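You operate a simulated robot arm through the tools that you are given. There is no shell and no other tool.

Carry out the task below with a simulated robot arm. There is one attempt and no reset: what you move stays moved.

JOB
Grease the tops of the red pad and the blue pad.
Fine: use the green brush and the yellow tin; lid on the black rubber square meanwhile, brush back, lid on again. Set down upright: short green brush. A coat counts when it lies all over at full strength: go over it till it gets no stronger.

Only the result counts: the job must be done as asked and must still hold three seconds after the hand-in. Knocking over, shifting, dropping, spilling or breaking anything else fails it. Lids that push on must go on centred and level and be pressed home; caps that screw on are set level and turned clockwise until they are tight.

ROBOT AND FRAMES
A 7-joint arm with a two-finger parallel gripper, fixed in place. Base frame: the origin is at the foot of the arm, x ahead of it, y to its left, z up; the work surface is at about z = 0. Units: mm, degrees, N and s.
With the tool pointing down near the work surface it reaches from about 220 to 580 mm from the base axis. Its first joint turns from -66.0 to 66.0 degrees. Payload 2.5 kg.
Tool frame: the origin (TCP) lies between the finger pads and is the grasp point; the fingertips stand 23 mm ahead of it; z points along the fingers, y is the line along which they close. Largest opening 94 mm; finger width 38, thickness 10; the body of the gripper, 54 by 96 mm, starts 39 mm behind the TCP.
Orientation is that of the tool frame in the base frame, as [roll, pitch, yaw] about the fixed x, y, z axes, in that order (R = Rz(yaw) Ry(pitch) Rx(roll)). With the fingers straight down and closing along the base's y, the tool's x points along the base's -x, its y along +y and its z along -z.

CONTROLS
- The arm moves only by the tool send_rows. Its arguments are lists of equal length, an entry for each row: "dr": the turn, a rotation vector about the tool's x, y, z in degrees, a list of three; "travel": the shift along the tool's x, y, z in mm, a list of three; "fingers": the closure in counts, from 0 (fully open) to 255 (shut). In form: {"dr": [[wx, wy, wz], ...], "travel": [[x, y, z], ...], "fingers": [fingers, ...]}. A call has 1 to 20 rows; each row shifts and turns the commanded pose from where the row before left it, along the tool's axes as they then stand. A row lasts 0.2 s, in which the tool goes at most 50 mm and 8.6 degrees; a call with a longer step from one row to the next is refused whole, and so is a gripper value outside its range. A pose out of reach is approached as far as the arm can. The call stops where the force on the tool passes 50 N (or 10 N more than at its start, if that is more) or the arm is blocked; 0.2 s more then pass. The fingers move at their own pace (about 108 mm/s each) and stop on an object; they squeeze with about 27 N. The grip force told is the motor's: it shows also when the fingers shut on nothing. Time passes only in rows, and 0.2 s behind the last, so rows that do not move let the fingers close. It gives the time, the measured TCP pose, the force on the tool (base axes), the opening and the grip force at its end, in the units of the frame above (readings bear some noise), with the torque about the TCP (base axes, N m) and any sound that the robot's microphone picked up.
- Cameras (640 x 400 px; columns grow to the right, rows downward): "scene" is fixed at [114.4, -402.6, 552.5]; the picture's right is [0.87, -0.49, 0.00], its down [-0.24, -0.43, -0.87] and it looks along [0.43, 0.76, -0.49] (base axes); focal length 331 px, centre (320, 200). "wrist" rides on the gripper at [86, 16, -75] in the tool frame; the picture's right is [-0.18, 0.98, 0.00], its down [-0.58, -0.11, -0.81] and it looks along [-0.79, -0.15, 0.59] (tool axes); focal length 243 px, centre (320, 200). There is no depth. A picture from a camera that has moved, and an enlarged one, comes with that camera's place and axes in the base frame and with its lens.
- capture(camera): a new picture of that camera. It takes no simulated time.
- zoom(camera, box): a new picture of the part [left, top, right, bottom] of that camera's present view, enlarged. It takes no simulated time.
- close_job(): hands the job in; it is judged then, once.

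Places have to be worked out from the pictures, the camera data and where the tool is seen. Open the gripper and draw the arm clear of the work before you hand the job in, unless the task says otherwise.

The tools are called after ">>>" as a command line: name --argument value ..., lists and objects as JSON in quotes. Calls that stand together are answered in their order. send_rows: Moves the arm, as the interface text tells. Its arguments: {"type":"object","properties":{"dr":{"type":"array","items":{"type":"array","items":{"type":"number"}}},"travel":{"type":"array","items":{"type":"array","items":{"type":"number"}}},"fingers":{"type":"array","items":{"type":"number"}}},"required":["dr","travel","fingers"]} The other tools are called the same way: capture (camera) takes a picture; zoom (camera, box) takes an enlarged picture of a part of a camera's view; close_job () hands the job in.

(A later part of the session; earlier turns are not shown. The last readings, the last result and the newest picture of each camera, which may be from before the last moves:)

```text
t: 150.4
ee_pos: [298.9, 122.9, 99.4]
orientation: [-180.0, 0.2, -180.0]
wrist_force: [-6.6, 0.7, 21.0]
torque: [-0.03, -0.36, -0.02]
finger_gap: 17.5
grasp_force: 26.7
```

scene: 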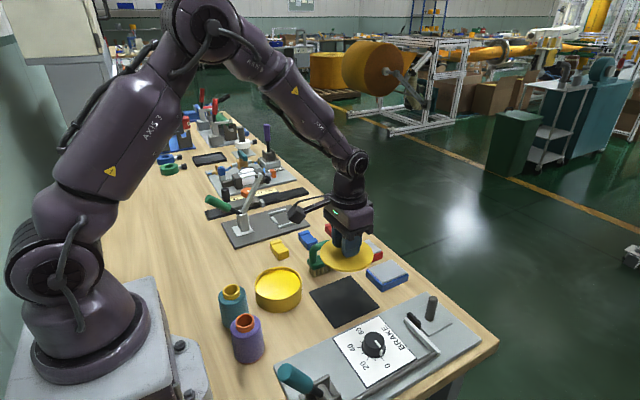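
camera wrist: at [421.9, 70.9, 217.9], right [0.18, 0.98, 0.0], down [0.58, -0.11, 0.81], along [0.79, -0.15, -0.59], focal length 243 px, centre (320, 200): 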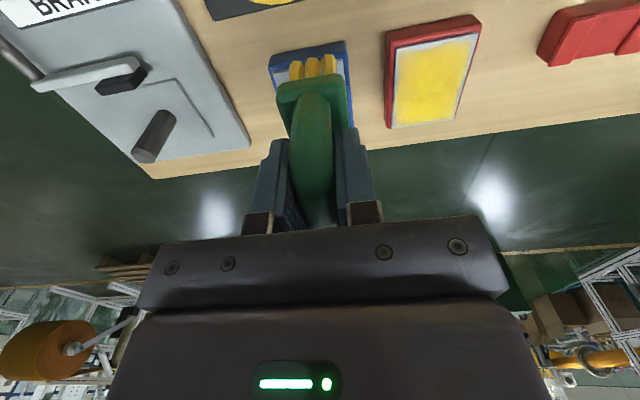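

Loaded. I lift and go to the near-x edge with the brush centre at x≈512.

>>> send_rows --dr '[[0, 0, 0], [0, 0, 0], [0, 0, 0], [0, 0, 0], [0, 0, 0], [0, 0, 0], [0, 0, 0], [0, 0, 0], [0, 0, 0], [0, 0, 0], [0, 0, 0], [0, 0, 0], [0, 0, 0], [0, 0, 0], [0, 0, 0], [0, 0, 0], [0, 0, 0], [0, 0, 0]]' --travel '[[0, 0, 0], [0, 0, 0], [0, 0, -10], [0, 0, -20], [0, 0, -28], [-23.7, -0.7, 0], [-23.7, -0.7, 0], [-23.7, -0.7, 0], [-23.7, -0.7, 0], [-23.7, -0.7, 0], [-23.7, -0.7, 0], [-23.7, -0.7, 0], [-23.7, -0.7, 0], [-23.7, -0.7, 0], [0, 0, 30], [0, 0, 26], [0, 0, 5], [0, 0, 0]]' --fingers '[255, 255, 255, 255, 255, 255, 255, 255, 255, 255, 255, 255, 255, 255, 255, 255, 255, 255]'

>>> zoom --camera "scene" --box '[325, 215, 405, 275]'

```text
t: 154.2
ee_pos: [511.8, 115.2, 96.2]
orientation: [-180.0, 0.0, 179.9]
wrist_force: [-0.4, -0.8, -0.5]
torque: [-0.03, 0.03, -0.03]
finger_gap: 17.7
grasp_force: 27.6
```

```text
6.67 times, centred on (365, 245) of scene
camera zoom: at [114.4, -402.6, 552.5], right [0.87, -0.49, 0.0], down [-0.24, -0.43, -0.87], along [0.43, 0.76, -0.49], focal length 2208 px, centre (20, -100)
```

zoom: 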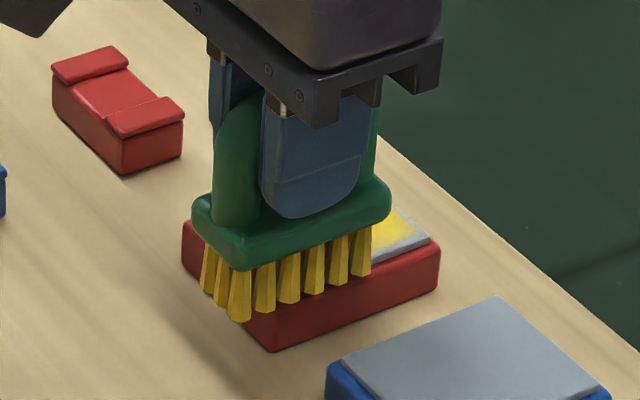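

>>> send_rows --dr '[[0, 0, 0], [0, 0, 0], [0, 0, 0], [0, 0, 0], [0, 0, 0]]' --travel '[[0, 0, 1.2], [0, 0, 0.8], [0, 0, 0.6], [0, 0, 0.4], [0, 0, 0]]' --fingers '[255, 255, 255, 255, 255]'

```text
t: 155.4
ee_pos: [511.6, 115.6, 93.8]
orientation: [-179.8, 0.2, 180.0]
wrist_force: [-2.9, 0.3, 6.1]
torque: [0.01, -0.12, -0.02]
finger_gap: 17.5
grasp_force: 27.3
```

Contact at 7 N. Sweep along the near-x edge at x≈512 then back at x≈517.

>>> send_rows --dr '[[0, 0, 0], [0, 0, 0], [0, 0, 0], [0, 0, 0], [0, 0, 0], [0, 0, 0], [0, 0, 0], [0, 0, 0], [0, 0, 0], [0, 0, 0], [0, 0, 0], [0, 0, 0], [0, 0, 0], [0, 0, 0], [0, 0, 0], [0, 0, 0], [0, 0, 0], [0, 0, 0], [0, 0, 0], [0, 0, 0]]' --travel '[[0, -4, 0.2], [0, 6, 0], [0, 6, 0], [0, 6, 0], [0, 6, 0], [0, 6, 0], [0, 6, 0], [0, 6, 0], [0, 6, 0], [0, 6, 0], [-5, 0, 0], [0, -6, 0], [0, -6, 0], [0, -6, 0], [0, -6, 0], [0, -6, 0], [0, -6, 0], [0, -6, 0], [0, -6, 0], [0, -6, 0]]' --fingers '[255, 255, 255, 255, 255, 255, 255, 255, 255, 255, 255, 255, 255, 255, 255, 255, 255, 255, 255, 255]'

>>> zoom --camera "wrist" --box '[220, 0, 420, 125]'

```text
t: 159.6
ee_pos: [515.4, 110.3, 93.8]
orientation: [-180.0, -0.1, -180.0]
wrist_force: [0.9, 1.7, 5.4]
torque: [0.19, -0.25, 0.14]
finger_gap: 17.7
grasp_force: 26.6
```

```text
3.20 times, centred on (320, 62) of wrist
camera zoom: at [428.2, 125.9, 166.3], right [0.18, 0.98, 0.0], down [0.58, -0.11, 0.81], along [0.79, -0.15, -0.59], focal length 776 px, centre (320, 640)
```

zoom: 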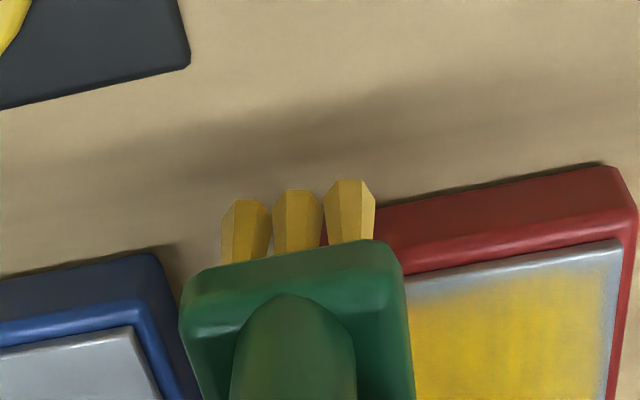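

The near-x strip shrank to ~2 mm. Now I sweep to the high-y edge and stroke along it with the brush centre at y≈169.

>>> send_rows --dr '[[0, 0, 0], [0, 0, 0], [0, 0, 0], [0, 0, 0], [0, 0, 0], [0, 0, 0], [0, 0, 0], [0, 0, 0], [0, 0, 0], [0, 0, 0], [0, 0, 0], [0, 0, 0], [0, 0, 0], [0, 0, 0], [0, 0, 0], [0, 0, 0], [0, 0, 0], [0, 0, 0]]' --travel '[[0, 4, 0.2], [-1, 6, 0], [-1, 6, 0], [-1, 6, 0], [-1, 6, 0], [-1, 6, 0], [-1, 6, 0], [-1, 6, 0], [-1, 6, 0], [-1, 6, 0], [-1, 2, 0], [-5, 0, 0], [-5, 0, 0], [-5, 0, 0], [-5, 0, 0], [-5, 0, 0], [-3, 0, 0], [0, 0, 0]]' --fingers '[255, 255, 255, 255, 255, 255, 255, 255, 255, 255, 255, 255, 255, 255, 255, 255, 255, 255]'

>>> zoom --camera "wrist" --box '[220, 0, 420, 125]'

>>> zoom --camera "scene" --box '[325, 215, 405, 275]'

```text
t: 163.4
ee_pos: [554.8, 171.1, 92.0]
orientation: [180.0, 0.0, 180.0]
wrist_force: [-7.4, 0.6, 20.3]
torque: [-0.12, 0.37, -0.09]
finger_gap: 17.7
grasp_force: 26.6
```

```text
3.20 times, centred on (320, 62) of wrist
camera zoom: at [467.1, 186.7, 165.8], right [0.18, 0.98, 0.0], down [0.58, -0.11, 0.81], along [0.79, -0.15, -0.59], focal length 776 px, centre (320, 640)
```

zoom: 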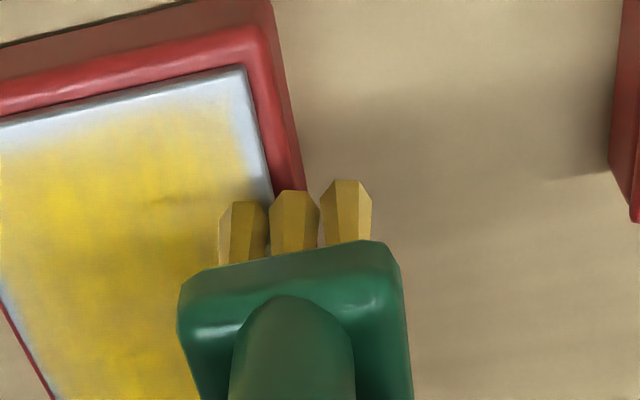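

```text
6.67 times, centred on (365, 245) of scene
camera zoom: at [114.3, -402.7, 552.5], right [0.87, -0.49, 0.0], down [-0.24, -0.43, -0.87], along [0.43, 0.76, -0.49], focal length 2208 px, centre (20, -100)
```

zoom: 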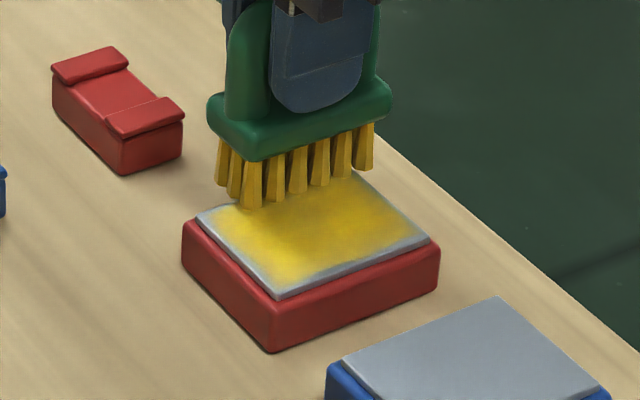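

The near-x/high-y corner is still thin, presumably because the brush is depleted by the time it gets there. I reload and start at that corner.

>>> send_rows --dr '[[0, 0, 0], [0, 0, 0], [0, 0, 0], [0, 0, 0], [0, 0, 0], [0, 0, 0], [0, 0, 0], [0, 0, 0], [0, 0, 0], [0, 0, 0], [0, 0, 0], [0, 0, 0], [0, 0, 0], [0, 0, 0], [0, 0, 0], [0, 0, 0], [0, 0, 0]]' --travel '[[0, 0, -15], [0, 0, -25], [0, 0, -25], [28.5, -5.4, 0], [28.5, -5.4, 0], [28.5, -5.4, 0], [28.5, -5.4, 0], [28.5, -5.4, 0], [28.5, -5.4, 0], [28.5, -5.4, 0], [28.5, -5.4, 0], [28.5, -6, 0], [0, 0, 0], [0, 0, 20], [0, 0, 20], [0, 0, 13], [0, 0, 0]]' --fingers '[255, 255, 255, 255, 255, 255, 255, 255, 255, 255, 255, 255, 255, 255, 255, 255, 255]'

>>> zoom --camera "scene" --box '[335, 225, 395, 270]'

>>> zoom --camera "scene" --box '[220, 230, 320, 310]'

```text
t: 167.0
ee_pos: [298.5, 122.0, 104.1]
orientation: [-179.9, 0.1, -180.0]
wrist_force: [0.4, 0.2, -1.7]
torque: [0.01, -0.01, 0.01]
finger_gap: 17.6
grasp_force: 27.0
```

```text
8.89 times, centred on (365, 248) of scene
camera zoom: at [114.4, -402.6, 552.5], right [0.87, -0.49, 0.0], down [-0.24, -0.43, -0.87], along [0.43, 0.76, -0.49], focal length 2944 px, centre (-80, -222)
```

zoom: 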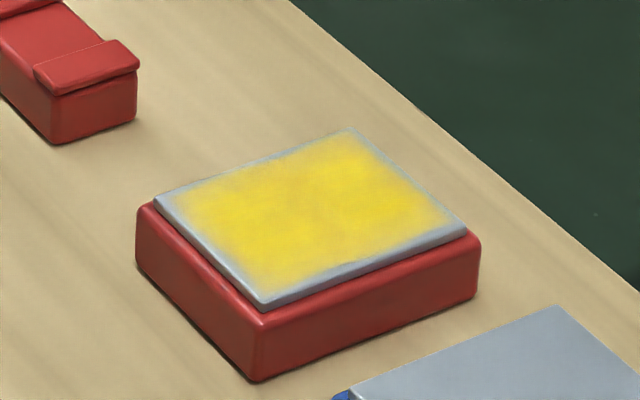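

```text
5.00 times, centred on (270, 270) of scene
camera zoom: at [114.4, -402.6, 552.5], right [0.87, -0.49, 0.0], down [-0.24, -0.43, -0.87], along [0.43, 0.76, -0.49], focal length 1656 px, centre (570, -150)
```

zoom: 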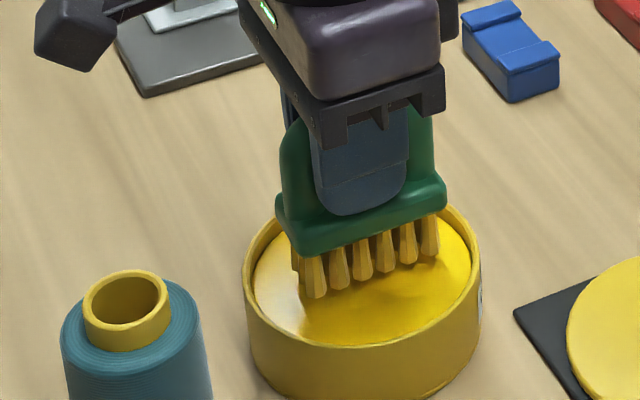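

From the fixed scene view the coat looks much as it did several passes ago, so most of it may already be at full strength. I take a tight reference zoom for comparison, then reload.

>>> zoom --camera "scene" --box '[348, 236, 384, 262]'

>>> send_rows --dr '[[0, 0, 0], [0, 0, 0], [0, 0, 0], [0, 0, 0], [0, 0, 0], [0, 0, 0]]' --travel '[[0, 0, 2.5], [0, 0, 1], [0, 0, 0.8], [0, 0, 0.5], [0, 0, 0], [0, 0, 0]]' --fingers '[255, 255, 255, 255, 255, 255]'

```text
15.38 times, centred on (366, 249) of scene
camera zoom: at [114.4, -402.6, 552.5], right [0.87, -0.49, 0.0], down [-0.24, -0.43, -0.87], along [0.43, 0.76, -0.49], focal length 5095 px, centre (-388, -554)
```

zoom: 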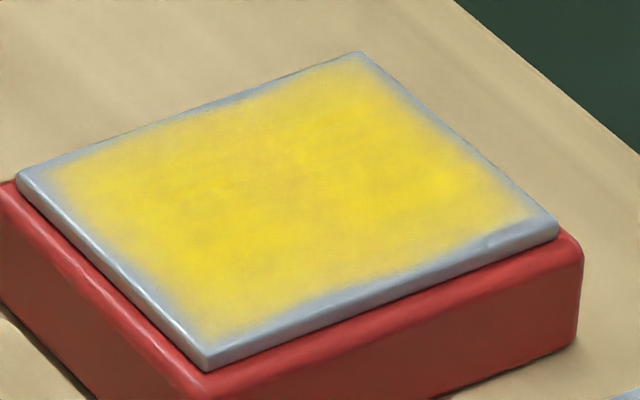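

```text
t: 168.4
ee_pos: [298.0, 122.8, 99.4]
orientation: [-179.9, 0.0, -180.0]
wrist_force: [-0.7, -0.5, -0.5]
torque: [-0.03, 0.0, 0.0]
finger_gap: 17.6
grasp_force: 27.4
```

The reference shows the near-x edge and its high-y corner clearly weaker. I go a bit deeper for the load.

>>> send_rows --dr '[[0, 0, 0], [0, 0, 0], [0, 0, 0], [0, 0, 0], [0, 0, 0]]' --travel '[[0, 0, 0.5], [0, 0, 0.4], [0, 0, 0], [0, 0, 0], [0, 0, 0]]' --fingers '[255, 255, 255, 255, 255]'

```text
t: 169.6
ee_pos: [296.6, 122.3, 98.2]
orientation: [179.9, 0.0, 179.9]
wrist_force: [0.2, -0.3, -1.3]
torque: [0.0, 0.04, 0.0]
finger_gap: 17.9
grasp_force: 26.8
```

>>> send_rows --dr '[[0, 0, 0], [0, 0, 0], [0, 0, 0], [0, 0, 0], [0, 0, 0]]' --travel '[[0, 0, 0.6], [0, 0, 0.4], [0, 0, 0], [0, 0, 0], [0, 0, 0]]' --fingers '[255, 255, 255, 255, 255]'

>>> zoom --camera "scene" --box '[220, 230, 320, 310]'

```text
t: 170.8
ee_pos: [298.3, 123.0, 97.5]
orientation: [179.9, 0.1, 179.9]
wrist_force: [-2.9, 0.2, 22.6]
torque: [0.01, 0.02, -0.03]
finger_gap: 17.7
grasp_force: 26.9
```

```text
5.00 times, centred on (270, 270) of scene
camera zoom: at [114.4, -402.7, 552.5], right [0.87, -0.49, 0.0], down [-0.24, -0.43, -0.87], along [0.43, 0.76, -0.49], focal length 1656 px, centre (570, -150)
```

zoom: 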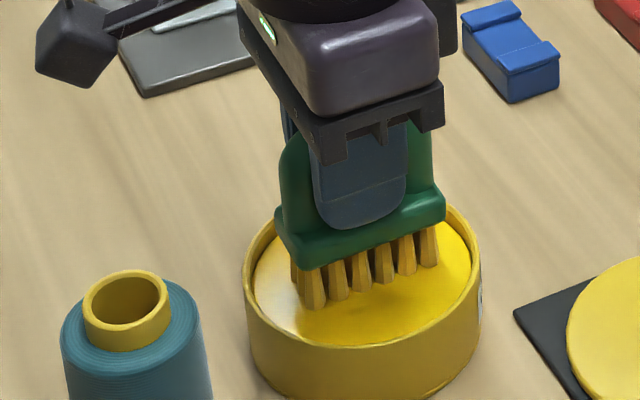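

Loaded at 23 N. I lift and go to the near-x/high-y corner at about (520,160).

>>> send_rows --dr '[[0, 0, 0], [0, 0, 0], [0, 0, 0], [0, 0, 0], [0, 0, 0], [0, 0, 0], [0, 0, 0], [0, 0, 0], [0, 0, 0], [0, 0, 0], [0, 0, 0], [0, 0, 0], [0, 0, 0], [0, 0, 0], [0, 0, 0], [0, 0, 0], [0, 0, 0], [0, 0, 0]]' --travel '[[0, 0, 0], [0, 0, 0], [0, 0, -10], [0, 0, -20], [0, 0, -30], [-24.6, 4.1, 0], [-24.6, 4.1, 0], [-24.6, 4.1, 0], [-24.6, 4.1, 0], [-24.6, 4.1, 0], [-24.6, 4.1, 0], [-24.6, 4.1, 0], [-24.6, 4.1, 0], [-24.6, 4.1, 0], [0, 0, 30], [0, 0, 30], [0, 0, 4], [0, 0, 0]]' --fingers '[255, 255, 255, 255, 255, 255, 255, 255, 255, 255, 255, 255, 255, 255, 255, 255, 255, 255]'

>>> zoom --camera "scene" --box '[325, 215, 405, 275]'

```text
t: 174.6
ee_pos: [519.9, 159.2, 94.5]
orientation: [180.0, 0.0, 180.0]
wrist_force: [-0.4, -0.2, -1.2]
torque: [0.01, 0.02, -0.02]
finger_gap: 17.6
grasp_force: 27.2
```

```text
6.67 times, centred on (365, 245) of scene
camera zoom: at [114.4, -402.6, 552.5], right [0.87, -0.49, 0.0], down [-0.24, -0.43, -0.87], along [0.43, 0.76, -0.49], focal length 2208 px, centre (20, -100)
```

zoom: 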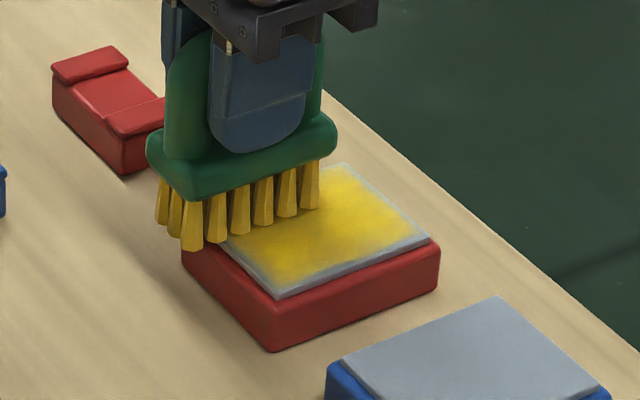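

I lower to contact.

>>> send_rows --dr '[[0, 0, 0], [0, 0, 0], [0, 0, 0], [0, 0, 0], [0, 0, 0]]' --travel '[[0, 0, 1.5], [0, 0, 1], [0, 0, 0.6], [0, 0, 0.4], [0, 0, 0]]' --fingers '[255, 255, 255, 255, 255]'

```text
t: 175.8
ee_pos: [519.4, 160.4, 91.4]
orientation: [179.9, 0.2, -179.9]
wrist_force: [-6.6, -1.6, 22.7]
torque: [-0.07, 0.22, 0.01]
finger_gap: 17.7
grasp_force: 26.8
```

Contact at 24 N; I ease 0.4 mm and rub the corner, then sweep −y along the near-x edge.

>>> send_rows --dr '[[0, 0, 0], [0, 0, 0], [0, 0, 0], [0, 0, 0], [0, 0, 0], [0, 0, 0], [0, 0, 0], [0, 0, 0], [0, 0, 0], [0, 0, 0], [0, 0, 0], [0, 0, 0], [0, 0, 0], [0, 0, 0], [0, 0, 0], [0, 0, 0], [0, 0, 0], [0, 0, 0], [0, 0, 0], [0, 0, 0]]' --travel '[[0, 2, -0.4], [3, 3, 0], [-5, 2, 0], [-5, -2, 0], [5, -3, 0], [5, -3, 0], [3, 4, 0], [-3, 4, 0], [-4, -4, 0], [4, -5, 0], [4, -5, 0], [0, -5, 0], [0, -5, 0], [-3, -5, 0], [3, -5, 0], [-3, -5, 0], [3, -5, 0], [-3, -5, 0], [3, -4, 0], [0, 0, 0]]' --fingers '[255, 255, 255, 255, 255, 255, 255, 255, 255, 255, 255, 255, 255, 255, 255, 255, 255, 255, 255, 255]'

>>> zoom --camera "wrist" --box '[220, 0, 420, 125]'

```text
t: 180.0
ee_pos: [511.4, 113.3, 90.7]
orientation: [180.0, 0.1, 179.9]
wrist_force: [4.4, 2.5, 10.6]
torque: [0.17, -0.17, -0.02]
finger_gap: 17.6
grasp_force: 27.3
```

```text
3.20 times, centred on (320, 62) of wrist
camera zoom: at [424.9, 128.1, 163.8], right [0.19, 0.98, 0.0], down [0.58, -0.11, 0.81], along [0.79, -0.15, -0.59], focal length 776 px, centre (320, 640)
```

zoom: 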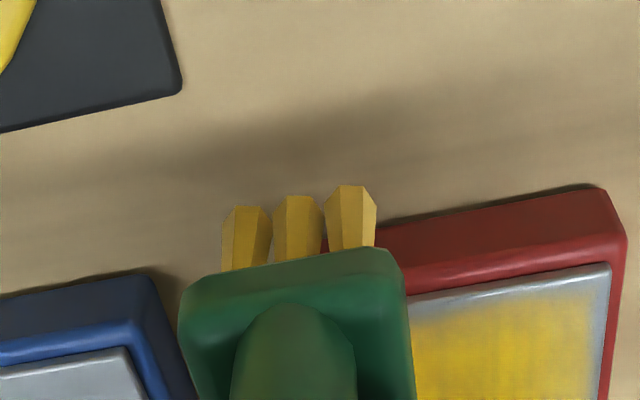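

Sustained contact. I sweep back +y at x≈520 with small zigzags up to y≈168, then lift for the reference view.

>>> send_rows --dr '[[0, 0, 0], [0, 0, 0], [0, 0, 0], [0, 0, 0], [0, 0, 0], [0, 0, 0], [0, 0, 0], [0, 0, 0], [0, 0, 0], [0, 0, 0], [0, 0, 0], [0, 0, 0], [0, 0, 0], [0, 0, 0], [0, 0, 0], [0, 0, 0], [0, 0, 0], [0, 0, 0]]' --travel '[[-5, 0, 0], [-3, 5, 0], [-3, 5, 0], [3, 5, 0], [3, 5, 0], [-3, 5, 0], [-3, 5, 0], [3, 5, 0], [3, 5, 0], [-3, 5, 0], [-3, 5, 0], [3, 4, 0], [0, 0, 0], [0, 0, -15], [0, 0, -25], [15, 20, -20], [20, 20, 0], [0, 0, 0]]' --fingers '[255, 255, 255, 255, 255, 255, 255, 255, 255, 255, 255, 255, 255, 255, 255, 255, 255, 255]'

>>> zoom --camera "scene" --box '[348, 236, 384, 262]'

>>> capture --camera "wrist"

```text
t: 183.8
ee_pos: [485.5, 207.7, 152.0]
orientation: [-179.9, 0.0, 179.9]
wrist_force: [-0.6, 0.1, -1.0]
torque: [-0.03, -0.01, 0.01]
finger_gap: 17.7
grasp_force: 27.5
```

```text
15.38 times, centred on (366, 249) of scene
camera zoom: at [114.4, -402.6, 552.5], right [0.87, -0.49, 0.0], down [-0.24, -0.43, -0.87], along [0.43, 0.76, -0.49], focal length 5095 px, centre (-388, -554)
```

zoom: 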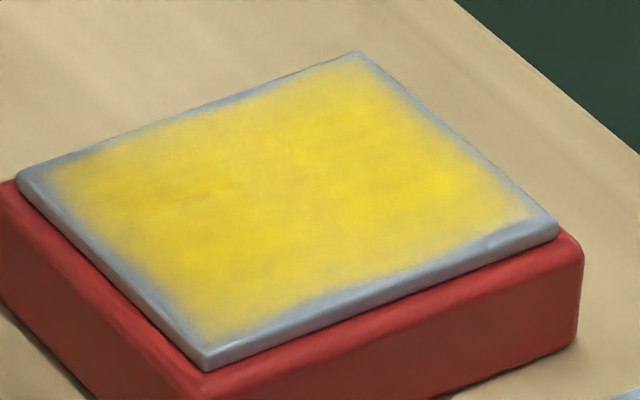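

```text
taken
camera wrist: at [397.3, 224.3, 225.2], right [0.19, 0.98, 0.0], down [0.58, -0.11, 0.81], along [0.79, -0.15, -0.59], focal length 243 px, centre (320, 200)
```

wrist: 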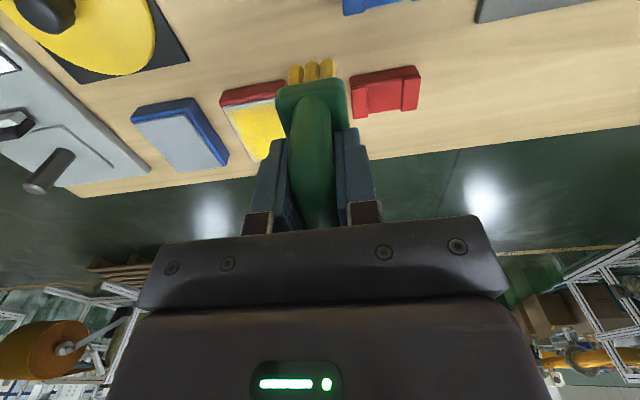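

The rim improved only slightly. As a decisive test I rub one spot intensively — the middle of the near-x edge at about (524,140) — to see whether it can become fully yellow to the rim.

>>> send_rows --dr '[[0, 0, 0], [0, 0, 0], [0, 0, 0], [0, 0, 0], [0, 0, 0], [0, 0, 0], [0, 0, 0], [0, 0, 0], [0, 0, 0], [0, 0, 0]]' --travel '[[-19, -34, 0], [-19, -34, 0], [0, 0, 20], [0, 0, 20], [0, 0, 17], [0, 0, 1.5], [0, 0, 1], [0, 0, 0.6], [0, 0, 0.5], [0, 0, 0]]' --fingers '[255, 255, 255, 255, 255, 255, 255, 255, 255, 255]'

```text
t: 186.0
ee_pos: [521.4, 139.5, 89.4]
orientation: [180.0, 0.0, -180.0]
wrist_force: [-3.0, -0.2, 7.3]
torque: [0.0, 0.29, -0.02]
finger_gap: 17.8
grasp_force: 26.9
```

>>> send_rows --dr '[[0, 0, 0], [0, 0, 0], [0, 0, 0], [0, 0, 0], [0, 0, 0], [0, 0, 0], [0, 0, 0], [0, 0, 0], [0, 0, 0], [0, 0, 0], [0, 0, 0], [0, 0, 0], [0, 0, 0], [0, 0, 0], [0, 0, 0], [0, 0, 0], [0, 0, 0], [0, 0, 0], [0, 0, 0], [0, 0, 0]]' --travel '[[-5, 0, 0.3], [5, 2, 0], [5, 0, 0], [-5, 2, 0], [-5, 0, 0], [5, -2, 0], [5, 0, 0], [-5, -2, 0], [-5, 0, 0], [5, -2, 0], [5, 0, 0], [-5, -2, 0], [-5, 0, 0], [5, 2, 0], [5, 0, 0], [-5, 2, 0], [-5, 0, 0], [5, 2, 0], [5, 0, 0], [-5, 0, 0]]' --fingers '[255, 255, 255, 255, 255, 255, 255, 255, 255, 255, 255, 255, 255, 255, 255, 255, 255, 255, 255, 255]'

>>> send_rows --dr '[[0, 0, 0], [0, 0, 0], [0, 0, 0], [0, 0, 0], [0, 0, 0]]' --travel '[[0, 0, -15], [0, 0, -25], [15, 30, -20], [20, 30, 0], [0, 0, 0]]' --fingers '[255, 255, 255, 255, 255]'

>>> zoom --camera "scene" --box '[348, 236, 384, 262]'

```text
t: 190.2
ee_pos: [522.4, 141.9, 90.6]
orientation: [179.8, -0.1, -180.0]
wrist_force: [-8.6, 0.0, 21.7]
torque: [0.0, 0.37, -0.02]
finger_gap: 17.7
grasp_force: 26.7
```

```text
t: 191.4
ee_pos: [485.6, 201.3, 148.2]
orientation: [-180.0, 0.1, 179.9]
wrist_force: [0.3, -0.9, -0.8]
torque: [0.0, 0.02, 0.0]
finger_gap: 17.4
grasp_force: 27.1
```

```text
15.38 times, centred on (366, 249) of scene
camera zoom: at [114.4, -402.6, 552.5], right [0.87, -0.49, 0.0], down [-0.24, -0.43, -0.87], along [0.43, 0.76, -0.49], focal length 5095 px, centre (-388, -554)
```

zoom: 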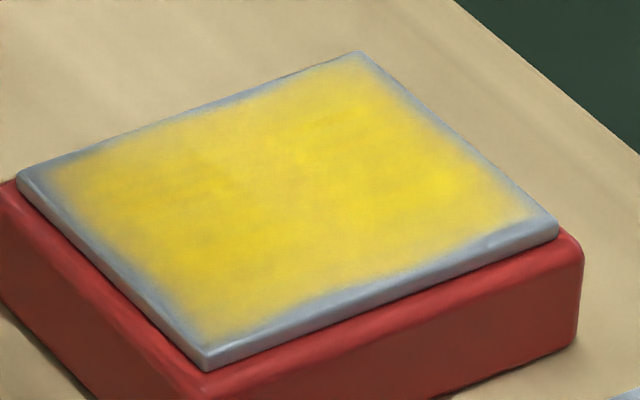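

That spot barely changed, so the fading rim of about 2–3 mm looks inherent to the rendering of the coat. I'll give the red pad one more fully loaded dense pass to even out the interior; first reload.

>>> send_rows --dr '[[0, 0, 0], [0, 0, 0], [0, 0, 0], [0, 0, 0], [0, 0, 0], [0, 0, 0], [0, 0, 0], [0, 0, 0], [0, 0, 0], [0, 0, 0], [0, 0, 0], [0, 0, 0], [0, 0, 0], [0, 0, 0], [0, 0, 0]]' --travel '[[0, 0, -10], [23.5, -10, 0], [23.5, -10, 0], [23.5, -10, 0], [23.5, -10, 0], [23.5, -10, 0], [23.5, -10, 0], [23.5, -10, 0], [23.2, -10, 0], [0, 0, 0], [0, 0, 20], [0, 0, 20], [0, 0, 17], [0, 0, 2], [0, 0, 0]]' --fingers '[255, 255, 255, 255, 255, 255, 255, 255, 255, 255, 255, 255, 255, 255, 255]'

>>> zoom --camera "scene" --box '[220, 230, 320, 310]'

```text
t: 194.6
ee_pos: [299.1, 120.4, 99.3]
orientation: [-180.0, 0.0, 179.9]
wrist_force: [0.4, -0.7, -2.1]
torque: [-0.01, 0.01, 0.02]
finger_gap: 17.5
grasp_force: 27.0
```

```text
5.00 times, centred on (270, 270) of scene
camera zoom: at [114.4, -402.6, 552.5], right [0.87, -0.49, 0.0], down [-0.24, -0.43, -0.87], along [0.43, 0.76, -0.49], focal length 1656 px, centre (570, -150)
```

zoom: 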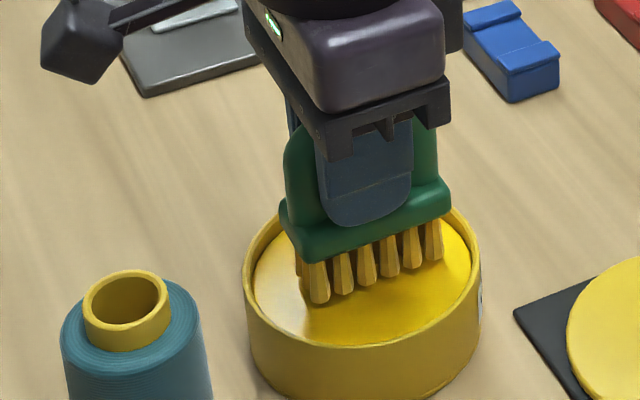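

I press for the load in small steps.

>>> send_rows --dr '[[0, 0, 0], [0, 0, 0], [0, 0, 0], [0, 0, 0], [0, 0, 0], [0, 0, 0]]' --travel '[[0, 0, 1], [0, 0, 0.7], [0, 0, 0.5], [0, 0, 0], [0, 0, 0], [0, 0, 0]]' --fingers '[255, 255, 255, 255, 255, 255]'

```text
t: 196.0
ee_pos: [299.4, 120.8, 96.8]
orientation: [-180.0, 0.0, -179.9]
wrist_force: [0.2, -0.2, -1.3]
torque: [-0.01, -0.01, 0.01]
finger_gap: 17.5
grasp_force: 26.9
```

>>> send_rows --dr '[[0, 0, 0], [0, 0, 0], [0, 0, 0], [0, 0, 0], [0, 0, 0]]' --travel '[[0, 0, 0.6], [0, 0, 0.4], [0, 0, 0], [0, 0, 0], [0, 0, 0]]' --fingers '[255, 255, 255, 255, 255]'

```text
t: 197.2
ee_pos: [300.3, 121.9, 96.2]
orientation: [-179.9, 0.0, 180.0]
wrist_force: [1.0, -0.4, -0.8]
torque: [0.0, 0.02, -0.03]
finger_gap: 17.6
grasp_force: 27.1
```

>>> send_rows --dr '[[0, 0, 0], [0, 0, 0], [0, 0, 0], [0, 0, 0], [0, 0, 0]]' --travel '[[1, 0, 0.5], [0, 0, 0.3], [0, 0, 0], [0, 0, 0], [0, 0, 0]]' --fingers '[255, 255, 255, 255, 255]'

>>> zoom --camera "scene" --box '[220, 230, 320, 310]'

```text
t: 198.4
ee_pos: [299.6, 121.2, 96.1]
orientation: [-179.9, 0.0, 180.0]
wrist_force: [-0.5, 0.3, -1.4]
torque: [0.01, 0.02, 0.03]
finger_gap: 17.4
grasp_force: 27.1
```

```text
5.00 times, centred on (270, 270) of scene
camera zoom: at [114.4, -402.6, 552.5], right [0.87, -0.49, 0.0], down [-0.24, -0.43, -0.87], along [0.43, 0.76, -0.49], focal length 1656 px, centre (570, -150)
```

zoom: 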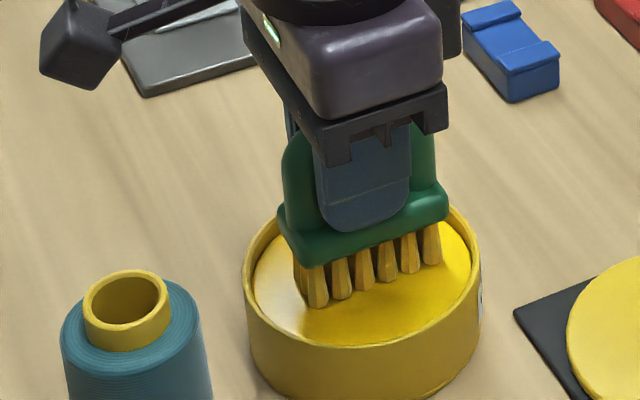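

>>> send_rows --dr '[[0, 0, 0], [0, 0, 0], [0, 0, 0], [0, 0, 0], [0, 0, 0]]' --travel '[[0, 0, 0.5], [0, 0, 0.4], [0, 0, 0], [0, 0, 0], [0, 0, 0]]' --fingers '[255, 255, 255, 255, 255]'

```text
t: 199.6
ee_pos: [300.4, 120.8, 95.2]
orientation: [180.0, 0.0, 179.9]
wrist_force: [0.2, 0.0, -1.4]
torque: [0.0, 0.04, 0.02]
finger_gap: 17.5
grasp_force: 27.4
```

Still no contact force at 95.2; I continue down 0.9 mm.

>>> send_rows --dr '[[0, 0, 0], [0, 0, 0], [0, 0, 0], [0, 0, 0], [0, 0, 0]]' --travel '[[0, 0, 0.5], [0, 0, 0.4], [0, 0, 0], [0, 0, 0], [0, 0, 0]]' --fingers '[255, 255, 255, 255, 255]'

>>> zoom --camera "scene" --box '[240, 240, 310, 296]'

```text
t: 200.8
ee_pos: [299.3, 120.8, 94.9]
orientation: [-179.9, 0.1, -180.0]
wrist_force: [-1.0, 2.3, 15.0]
torque: [0.1, 0.49, -0.08]
finger_gap: 17.6
grasp_force: 26.9
```

```text
7.14 times, centred on (275, 268) of scene
camera zoom: at [114.4, -402.6, 552.5], right [0.87, -0.49, 0.0], down [-0.24, -0.43, -0.87], along [0.43, 0.76, -0.49], focal length 2366 px, centre (641, -286)
```

zoom: 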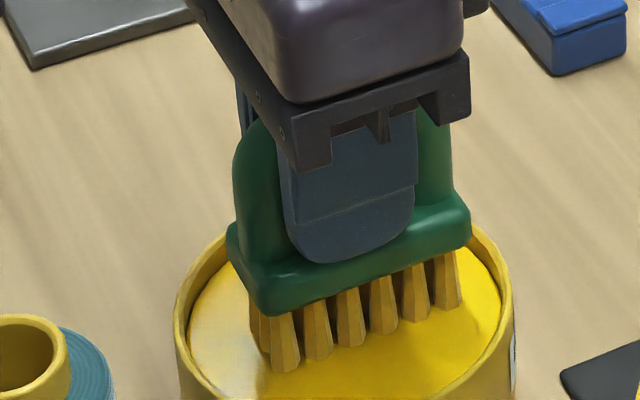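

Loaded (16 N). I lift and return to the red pad at (530,116) for the dense pass.

>>> send_rows --dr '[[0, 0, 0], [0, 0, 0], [0, 0, 0], [0, 0, 0], [0, 0, 0], [0, 0, 0], [0, 0, 0], [0, 0, 0], [0, 0, 0], [0, 0, 0], [0, 0, 0], [0, 0, 0], [0, 0, 0], [0, 0, 0], [0, 0, 0], [0, 0, 0], [0, 0, 0], [0, 0, 0]]' --travel '[[0, 0, 0], [0, 0, -10], [0, 0, -20], [0, 0, -30], [-25.6, -0.5, 0], [-25.6, -0.5, 0], [-25.6, -0.5, 0], [-25.6, -0.5, 0], [-25.6, -0.5, 0], [-25.6, -0.5, 0], [-25.6, -0.5, 0], [-25.6, -0.5, 0], [-25.6, -0.5, 0], [0, 0, 30], [0, 0, 30], [0, 0, 4], [0, 0, 1], [0, 0, 0]]' --fingers '[255, 255, 255, 255, 255, 255, 255, 255, 255, 255, 255, 255, 255, 255, 255, 255, 255, 255]'

>>> zoom --camera "scene" --box '[325, 215, 405, 275]'

```text
t: 204.6
ee_pos: [529.0, 115.3, 89.8]
orientation: [-180.0, 0.0, 180.0]
wrist_force: [0.5, -0.4, -1.3]
torque: [-0.02, 0.02, 0.0]
finger_gap: 17.7
grasp_force: 26.7
```

```text
6.67 times, centred on (365, 245) of scene
camera zoom: at [114.4, -402.6, 552.5], right [0.87, -0.49, 0.0], down [-0.24, -0.43, -0.87], along [0.43, 0.76, -0.49], focal length 2208 px, centre (20, -100)
```

zoom: 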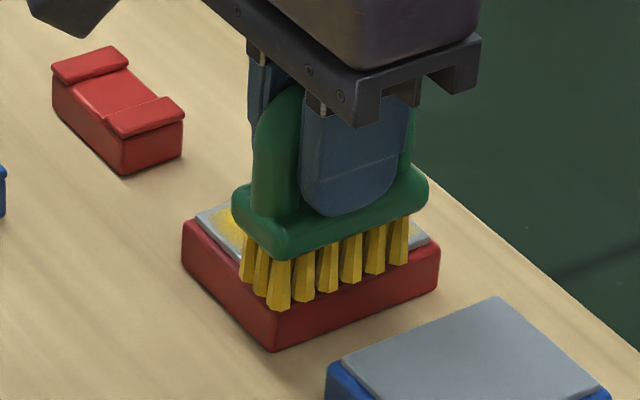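

I lower to contact.

>>> send_rows --dr '[[0, 0, 0], [0, 0, 0], [0, 0, 0], [0, 0, 0], [0, 0, 0]]' --travel '[[0, 0, 0.7], [0, 0, 0.6], [0, 0, 0.5], [0, 0, 0.4], [0, 0, 0]]' --fingers '[255, 255, 255, 255, 255]'

```text
t: 205.8
ee_pos: [530.0, 116.9, 88.9]
orientation: [-180.0, 0.2, 180.0]
wrist_force: [-6.1, -2.5, 28.5]
torque: [-0.06, 0.87, 0.05]
finger_gap: 17.3
grasp_force: 26.7
```

28 N with the contact concentrated at the near end: the brush has pitched a little in the grip. I ease up 0.6 mm and look closely.

>>> send_rows --dr '[[0, 0, 0], [0, 0, 0]]' --travel '[[0, 0, -0.6], [0, 0, 0]]' --fingers '[255, 255]'

>>> zoom --camera "scene" --box '[345, 225, 393, 261]'

```text
t: 206.4
ee_pos: [529.9, 116.7, 88.9]
orientation: [-180.0, 0.3, 179.9]
wrist_force: [1.0, -1.7, 23.7]
torque: [0.0, 0.41, 0.04]
finger_gap: 17.6
grasp_force: 26.7
```

```text
11.11 times, centred on (369, 243) of scene
camera zoom: at [114.3, -402.7, 552.5], right [0.87, -0.49, 0.0], down [-0.24, -0.43, -0.87], along [0.43, 0.76, -0.49], focal length 3680 px, centre (-224, -278)
```

zoom: 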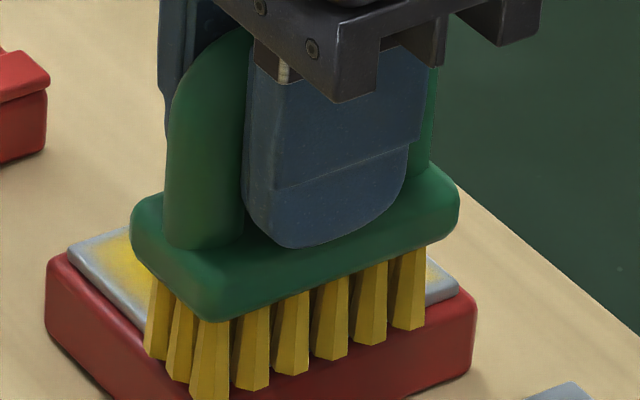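

Brush and plate look parallel. I ease slightly more and run the y-sweeps.

>>> send_rows --dr '[[0, 0, 0], [0, 0, 0], [0, 0, 0], [0, 0, 0], [0, 0, 0], [0, 0, 0], [0, 0, 0], [0, 0, 0], [0, 0, 0], [0, 0, 0], [0, 0, 0], [0, 0, 0], [0, 0, 0], [0, 0, 0], [0, 0, 0], [0, 0, 0], [0, 0, 0], [0, 0, 0], [0, 0, 0], [0, 0, 0]]' --travel '[[0, -4, -0.4], [0, 6, 0], [0, 6, 0], [0, 6, 0], [0, 6, 0], [0, 6, 0], [0, 6, 0], [0, 6, 0], [0, 6, 0], [0, 6, 0], [-5, 0, 0], [0, -6, 0], [0, -6, 0], [0, -6, 0], [0, -6, 0], [0, -6, 0], [0, -6, 0], [0, -6, 0], [0, -6, 0], [0, -6, 0]]' --fingers '[255, 255, 255, 255, 255, 255, 255, 255, 255, 255, 255, 255, 255, 255, 255, 255, 255, 255, 255, 255]'

>>> zoom --camera "wrist" --box '[220, 0, 420, 125]'

```text
t: 210.6
ee_pos: [534.7, 114.0, 89.3]
orientation: [179.9, 0.1, -179.9]
wrist_force: [0.7, 8.6, 23.1]
torque: [0.6, 0.47, -0.17]
finger_gap: 17.5
grasp_force: 26.7
```

```text
3.20 times, centred on (320, 62) of wrist
camera zoom: at [447.9, 128.7, 162.3], right [0.18, 0.98, 0.0], down [0.58, -0.11, 0.81], along [0.79, -0.15, -0.59], focal length 776 px, centre (320, 640)
```

zoom: 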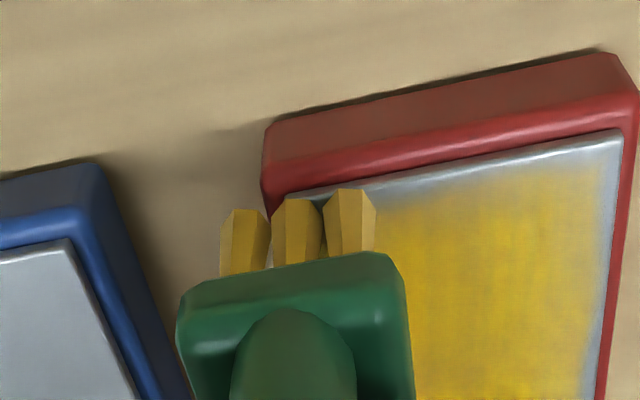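

Firm contact kept. I continue the sweeps at x≈541 and x≈548.

>>> send_rows --dr '[[0, 0, 0], [0, 0, 0], [0, 0, 0], [0, 0, 0], [0, 0, 0], [0, 0, 0], [0, 0, 0], [0, 0, 0], [0, 0, 0], [0, 0, 0], [0, 0, 0], [0, 0, 0], [0, 0, 0], [0, 0, 0], [0, 0, 0], [0, 0, 0], [0, 0, 0], [0, 0, 0], [0, 0, 0], [0, 0, 0]]' --travel '[[-6, 0, -0.2], [0, 6, 0], [0, 6, 0], [0, 6, 0], [0, 6, 0], [0, 6, 0], [0, 6, 0], [0, 6, 0], [0, 6, 0], [0, 5, 0], [-7, 0, 0], [0, -6, 0], [0, -6, 0], [0, -6, 0], [0, -6, 0], [0, -6, 0], [0, -6, 0], [0, -6, 0], [0, -6, 0], [0, -5, 0]]' --fingers '[255, 255, 255, 255, 255, 255, 255, 255, 255, 255, 255, 255, 255, 255, 255, 255, 255, 255, 255, 255]'

>>> send_rows --dr '[[0, 0, 0], [0, 0, 0], [0, 0, 0], [0, 0, 0], [0, 0, 0], [0, 0, 0], [0, 0, 0], [0, 0, 0], [0, 0, 0], [0, 0, 0], [0, 0, 0], [0, 0, 0], [0, 0, 0], [0, 0, 0], [0, 0, 0], [0, 0, 0], [0, 0, 0]]' --travel '[[-7, 0, 0], [0, 6, 0], [0, 6, 0], [0, 6, 0], [0, 6, 0], [0, 6, 0], [0, 6, 0], [0, 6, 0], [0, 4, 0], [0, 4, 0], [6, 0, 0], [6, 0, 0], [0, 0, 0], [0, 0, -15], [0, 0, -25], [25, 10, -20], [30, 10, 0]]' --fingers '[255, 255, 255, 255, 255, 255, 255, 255, 255, 255, 255, 255, 255, 255, 255, 255, 255]'

>>> zoom --camera "scene" --box '[348, 236, 384, 262]'

```text
t: 214.8
ee_pos: [547.7, 113.7, 88.9]
orientation: [-180.0, -0.1, 179.9]
wrist_force: [0.4, 5.1, 13.9]
torque: [0.37, -0.28, 0.06]
finger_gap: 17.5
grasp_force: 26.9
```

```text
t: 218.4
ee_pos: [486.8, 182.4, 148.1]
orientation: [180.0, -0.1, -179.9]
wrist_force: [-0.5, -1.0, -1.4]
torque: [0.02, 0.03, 0.01]
finger_gap: 17.7
grasp_force: 26.9
```

```text
15.38 times, centred on (366, 249) of scene
camera zoom: at [114.4, -402.6, 552.5], right [0.87, -0.49, 0.0], down [-0.24, -0.43, -0.87], along [0.43, 0.76, -0.49], focal length 5095 px, centre (-388, -554)
```

zoom: 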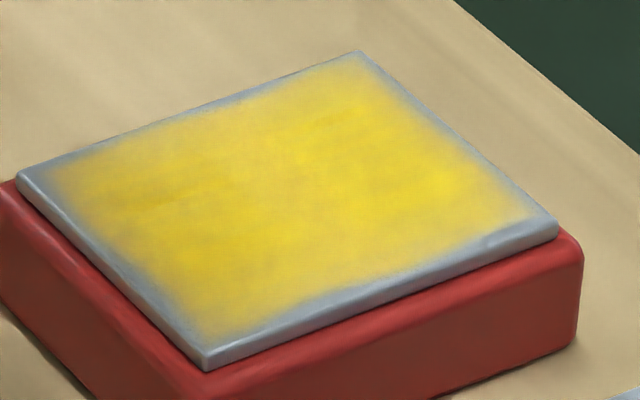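

No visible further strengthening on the red pad: the coat looks saturated with only the thin rim fade. I move on to the blue pad; first a clear view of it.

>>> send_rows --dr '[[0, 0, 0], [0, 0, 0], [0, 0, 0], [0, 0, 0], [0, 0, 0]]' --travel '[[0, -15, 0], [0, -15, 0], [0, -15, 0], [0, -15, 0], [0, 0, 0]]' --fingers '[255, 255, 255, 255, 255]'

>>> zoom --camera "wrist" --box '[160, 30, 320, 155]'

>>> zoom --camera "wrist" --box '[320, 30, 480, 155]'

>>> zoom --camera "scene" --box '[200, 200, 420, 340]'

```text
t: 219.6
ee_pos: [487.3, 122.6, 147.7]
orientation: [-180.0, 0.0, -180.0]
wrist_force: [0.0, 0.5, -2.2]
torque: [0.04, -0.01, -0.01]
finger_gap: 17.6
grasp_force: 27.2
```

```text
3.20 times, centred on (240, 92) of wrist
camera zoom: at [399.8, 137.8, 222.3], right [0.18, 0.98, 0.0], down [0.58, -0.11, 0.81], along [0.79, -0.15, -0.59], focal length 776 px, centre (576, 544)
```

zoom: 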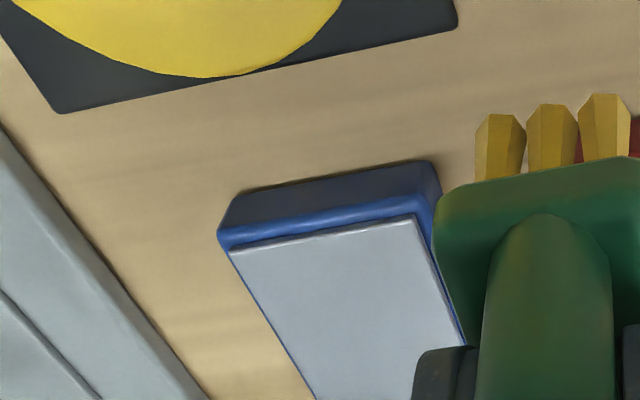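

```text
3.20 times, centred on (400, 92) of wrist
camera zoom: at [399.8, 137.8, 222.3], right [0.18, 0.98, 0.0], down [0.58, -0.11, 0.81], along [0.79, -0.15, -0.59], focal length 776 px, centre (64, 544)
```

zoom: 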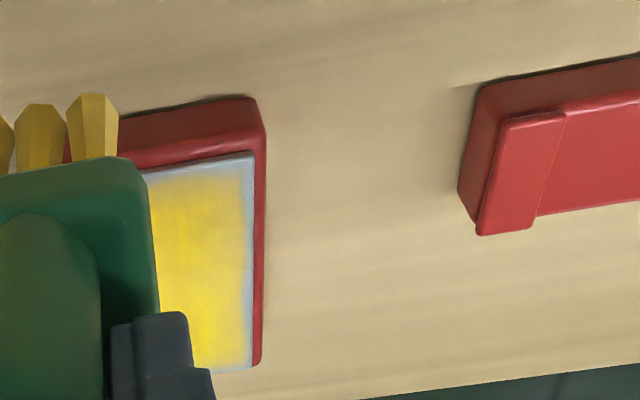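

```text
2.86 times, centred on (310, 270) of scene
camera zoom: at [114.4, -402.6, 552.5], right [0.87, -0.49, 0.0], down [-0.24, -0.43, -0.87], along [0.43, 0.76, -0.49], focal length 946 px, centre (349, 0)
```

zoom: 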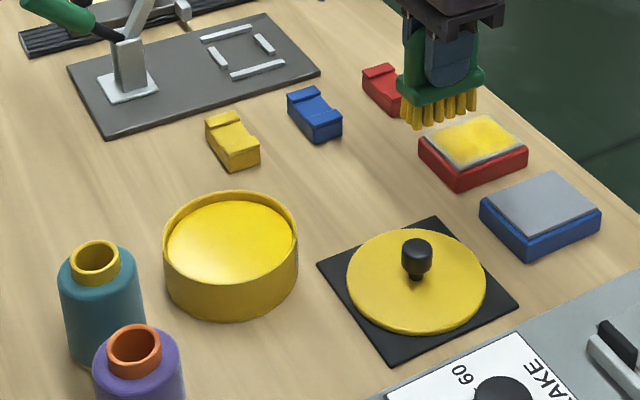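

Blue plate spans x 508–578, y 16–72, axis-aligned. I go to the tin for a fresh load.

>>> send_rows --dr '[[0, 0, 0], [0, 0, 0], [0, 0, 0], [0, 0, 0], [0, 0, 0], [0, 0, 0], [0, 0, 0], [0, 0, 0], [0, 0, 0], [0, 0, 0], [0, 0, 0], [0, 0, 0], [0, 0, 0], [0, 0, 0], [0, 0, 0]]' --travel '[[0, 0, -12], [23.6, -0.2, 0], [23.6, -0.2, 0], [23.6, -0.2, 0], [23.6, -0.2, 0], [23.6, -0.2, 0], [23.6, -0.2, 0], [23.6, 0, 0], [23.6, 0, 0], [0, 0, 0], [0, 0, 20], [0, 0, 20], [0, 0, 20], [0, 0, 3], [0, 0, 0]]' --fingers '[255, 255, 255, 255, 255, 255, 255, 255, 255, 255, 255, 255, 255, 255, 255]'

>>> zoom --camera "scene" --box '[220, 230, 320, 310]'

```text
t: 222.8
ee_pos: [298.0, 120.2, 98.9]
orientation: [180.0, 0.0, -180.0]
wrist_force: [-0.2, -0.6, -1.8]
torque: [-0.01, 0.01, 0.02]
finger_gap: 17.7
grasp_force: 27.5
```

```text
5.00 times, centred on (270, 270) of scene
camera zoom: at [114.4, -402.6, 552.5], right [0.87, -0.49, 0.0], down [-0.24, -0.43, -0.87], along [0.43, 0.76, -0.49], focal length 1656 px, centre (570, -150)
```

zoom: 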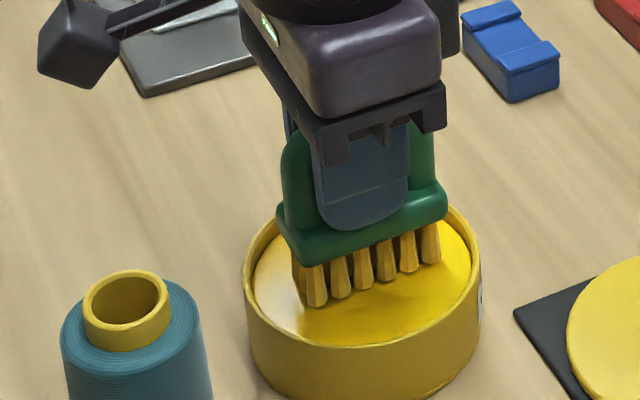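

I press down in steps to the grease.

>>> send_rows --dr '[[0, 0, 0], [0, 0, 0], [0, 0, 0], [0, 0, 0], [0, 0, 0], [0, 0, 0]]' --travel '[[0, 0, 1.2], [0, 0, 0.8], [0, 0, 0.5], [0, 0, 0.5], [0, 0, 0], [0, 0, 0]]' --fingers '[255, 255, 255, 255, 255, 255]'

```text
t: 224.2
ee_pos: [299.3, 120.8, 95.1]
orientation: [-180.0, 0.0, 179.9]
wrist_force: [-3.6, 0.2, 12.6]
torque: [0.02, 0.03, -0.02]
finger_gap: 17.7
grasp_force: 27.4
```

Contact (14 N). After a short dwell I lift and go to the blue pad at about (530,20).

>>> send_rows --dr '[[0, 0, 0], [0, 0, 0], [0, 0, 0], [0, 0, 0], [0, 0, 0], [0, 0, 0], [0, 0, 0], [0, 0, 0], [0, 0, 0], [0, 0, 0], [0, 0, 0], [0, 0, 0], [0, 0, 0], [0, 0, 0], [0, 0, 0], [0, 0, 0], [0, 0, 0], [0, 0, 0], [0, 0, 0]]' --travel '[[0, 0, 0.2], [0, 0, 0], [0, 0, -10], [0, 0, -20], [0, 0, -30], [-23.1, -10.1, 0], [-23.1, -10.1, 0], [-23.1, -10.1, 0], [-23.1, -10.1, 0], [-23.1, -10.1, 0], [-23.1, -10.1, 0], [-23.1, -10.1, 0], [-23.1, -10.1, 0], [-23.1, -10.1, 0], [-23.1, -10.1, 0], [0, 0, 30], [0, 0, 30], [0, 0, 3], [0, 0, 0]]' --fingers '[255, 255, 255, 255, 255, 255, 255, 255, 255, 255, 255, 255, 255, 255, 255, 255, 255, 255, 255]'

>>> zoom --camera "scene" --box '[340, 230, 430, 298]'

>>> zoom --camera "wrist" --box '[220, 0, 420, 125]'

```text
t: 228.2
ee_pos: [529.8, 19.5, 91.2]
orientation: [180.0, 0.0, 180.0]
wrist_force: [-0.3, 0.0, -0.5]
torque: [-0.02, 0.01, 0.0]
finger_gap: 17.7
grasp_force: 27.5
```

```text
5.88 times, centred on (385, 264) of scene
camera zoom: at [114.4, -402.6, 552.5], right [0.87, -0.49, 0.0], down [-0.24, -0.43, -0.87], along [0.43, 0.76, -0.49], focal length 1948 px, centre (-62, -176)
```

zoom: 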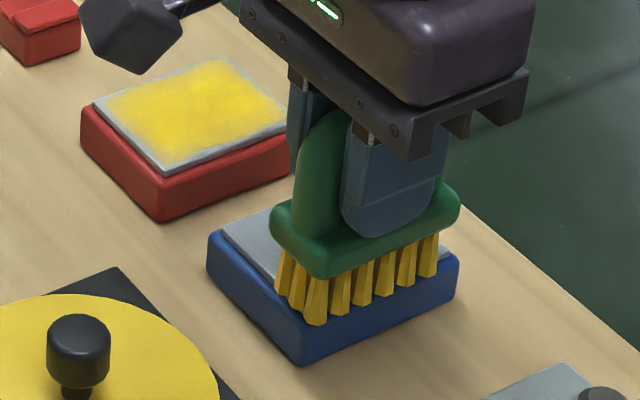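

```text
3.20 times, centred on (320, 62) of wrist
camera zoom: at [442.9, 35.8, 165.1], right [0.18, 0.98, 0.0], down [0.58, -0.11, 0.81], along [0.79, -0.15, -0.59], focal length 776 px, centre (320, 640)
```

zoom: 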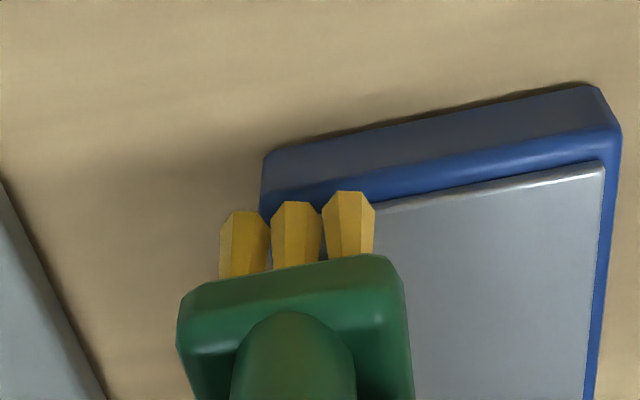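

Well placed over the blue pad's low-y side. I lower to contact.

>>> send_rows --dr '[[0, 0, 0], [0, 0, 0], [0, 0, 0], [0, 0, 0], [0, 0, 0]]' --travel '[[0, 0, 1.2], [0, 0, 0.8], [0, 0, 0.5], [0, 0, 0.4], [0, 0, 0]]' --fingers '[255, 255, 255, 255, 255]'

```text
t: 229.4
ee_pos: [530.3, 21.7, 89.1]
orientation: [-179.9, 0.0, -180.0]
wrist_force: [-0.4, -0.8, 5.8]
torque: [0.02, -0.01, 0.0]
finger_gap: 17.7
grasp_force: 26.8
```

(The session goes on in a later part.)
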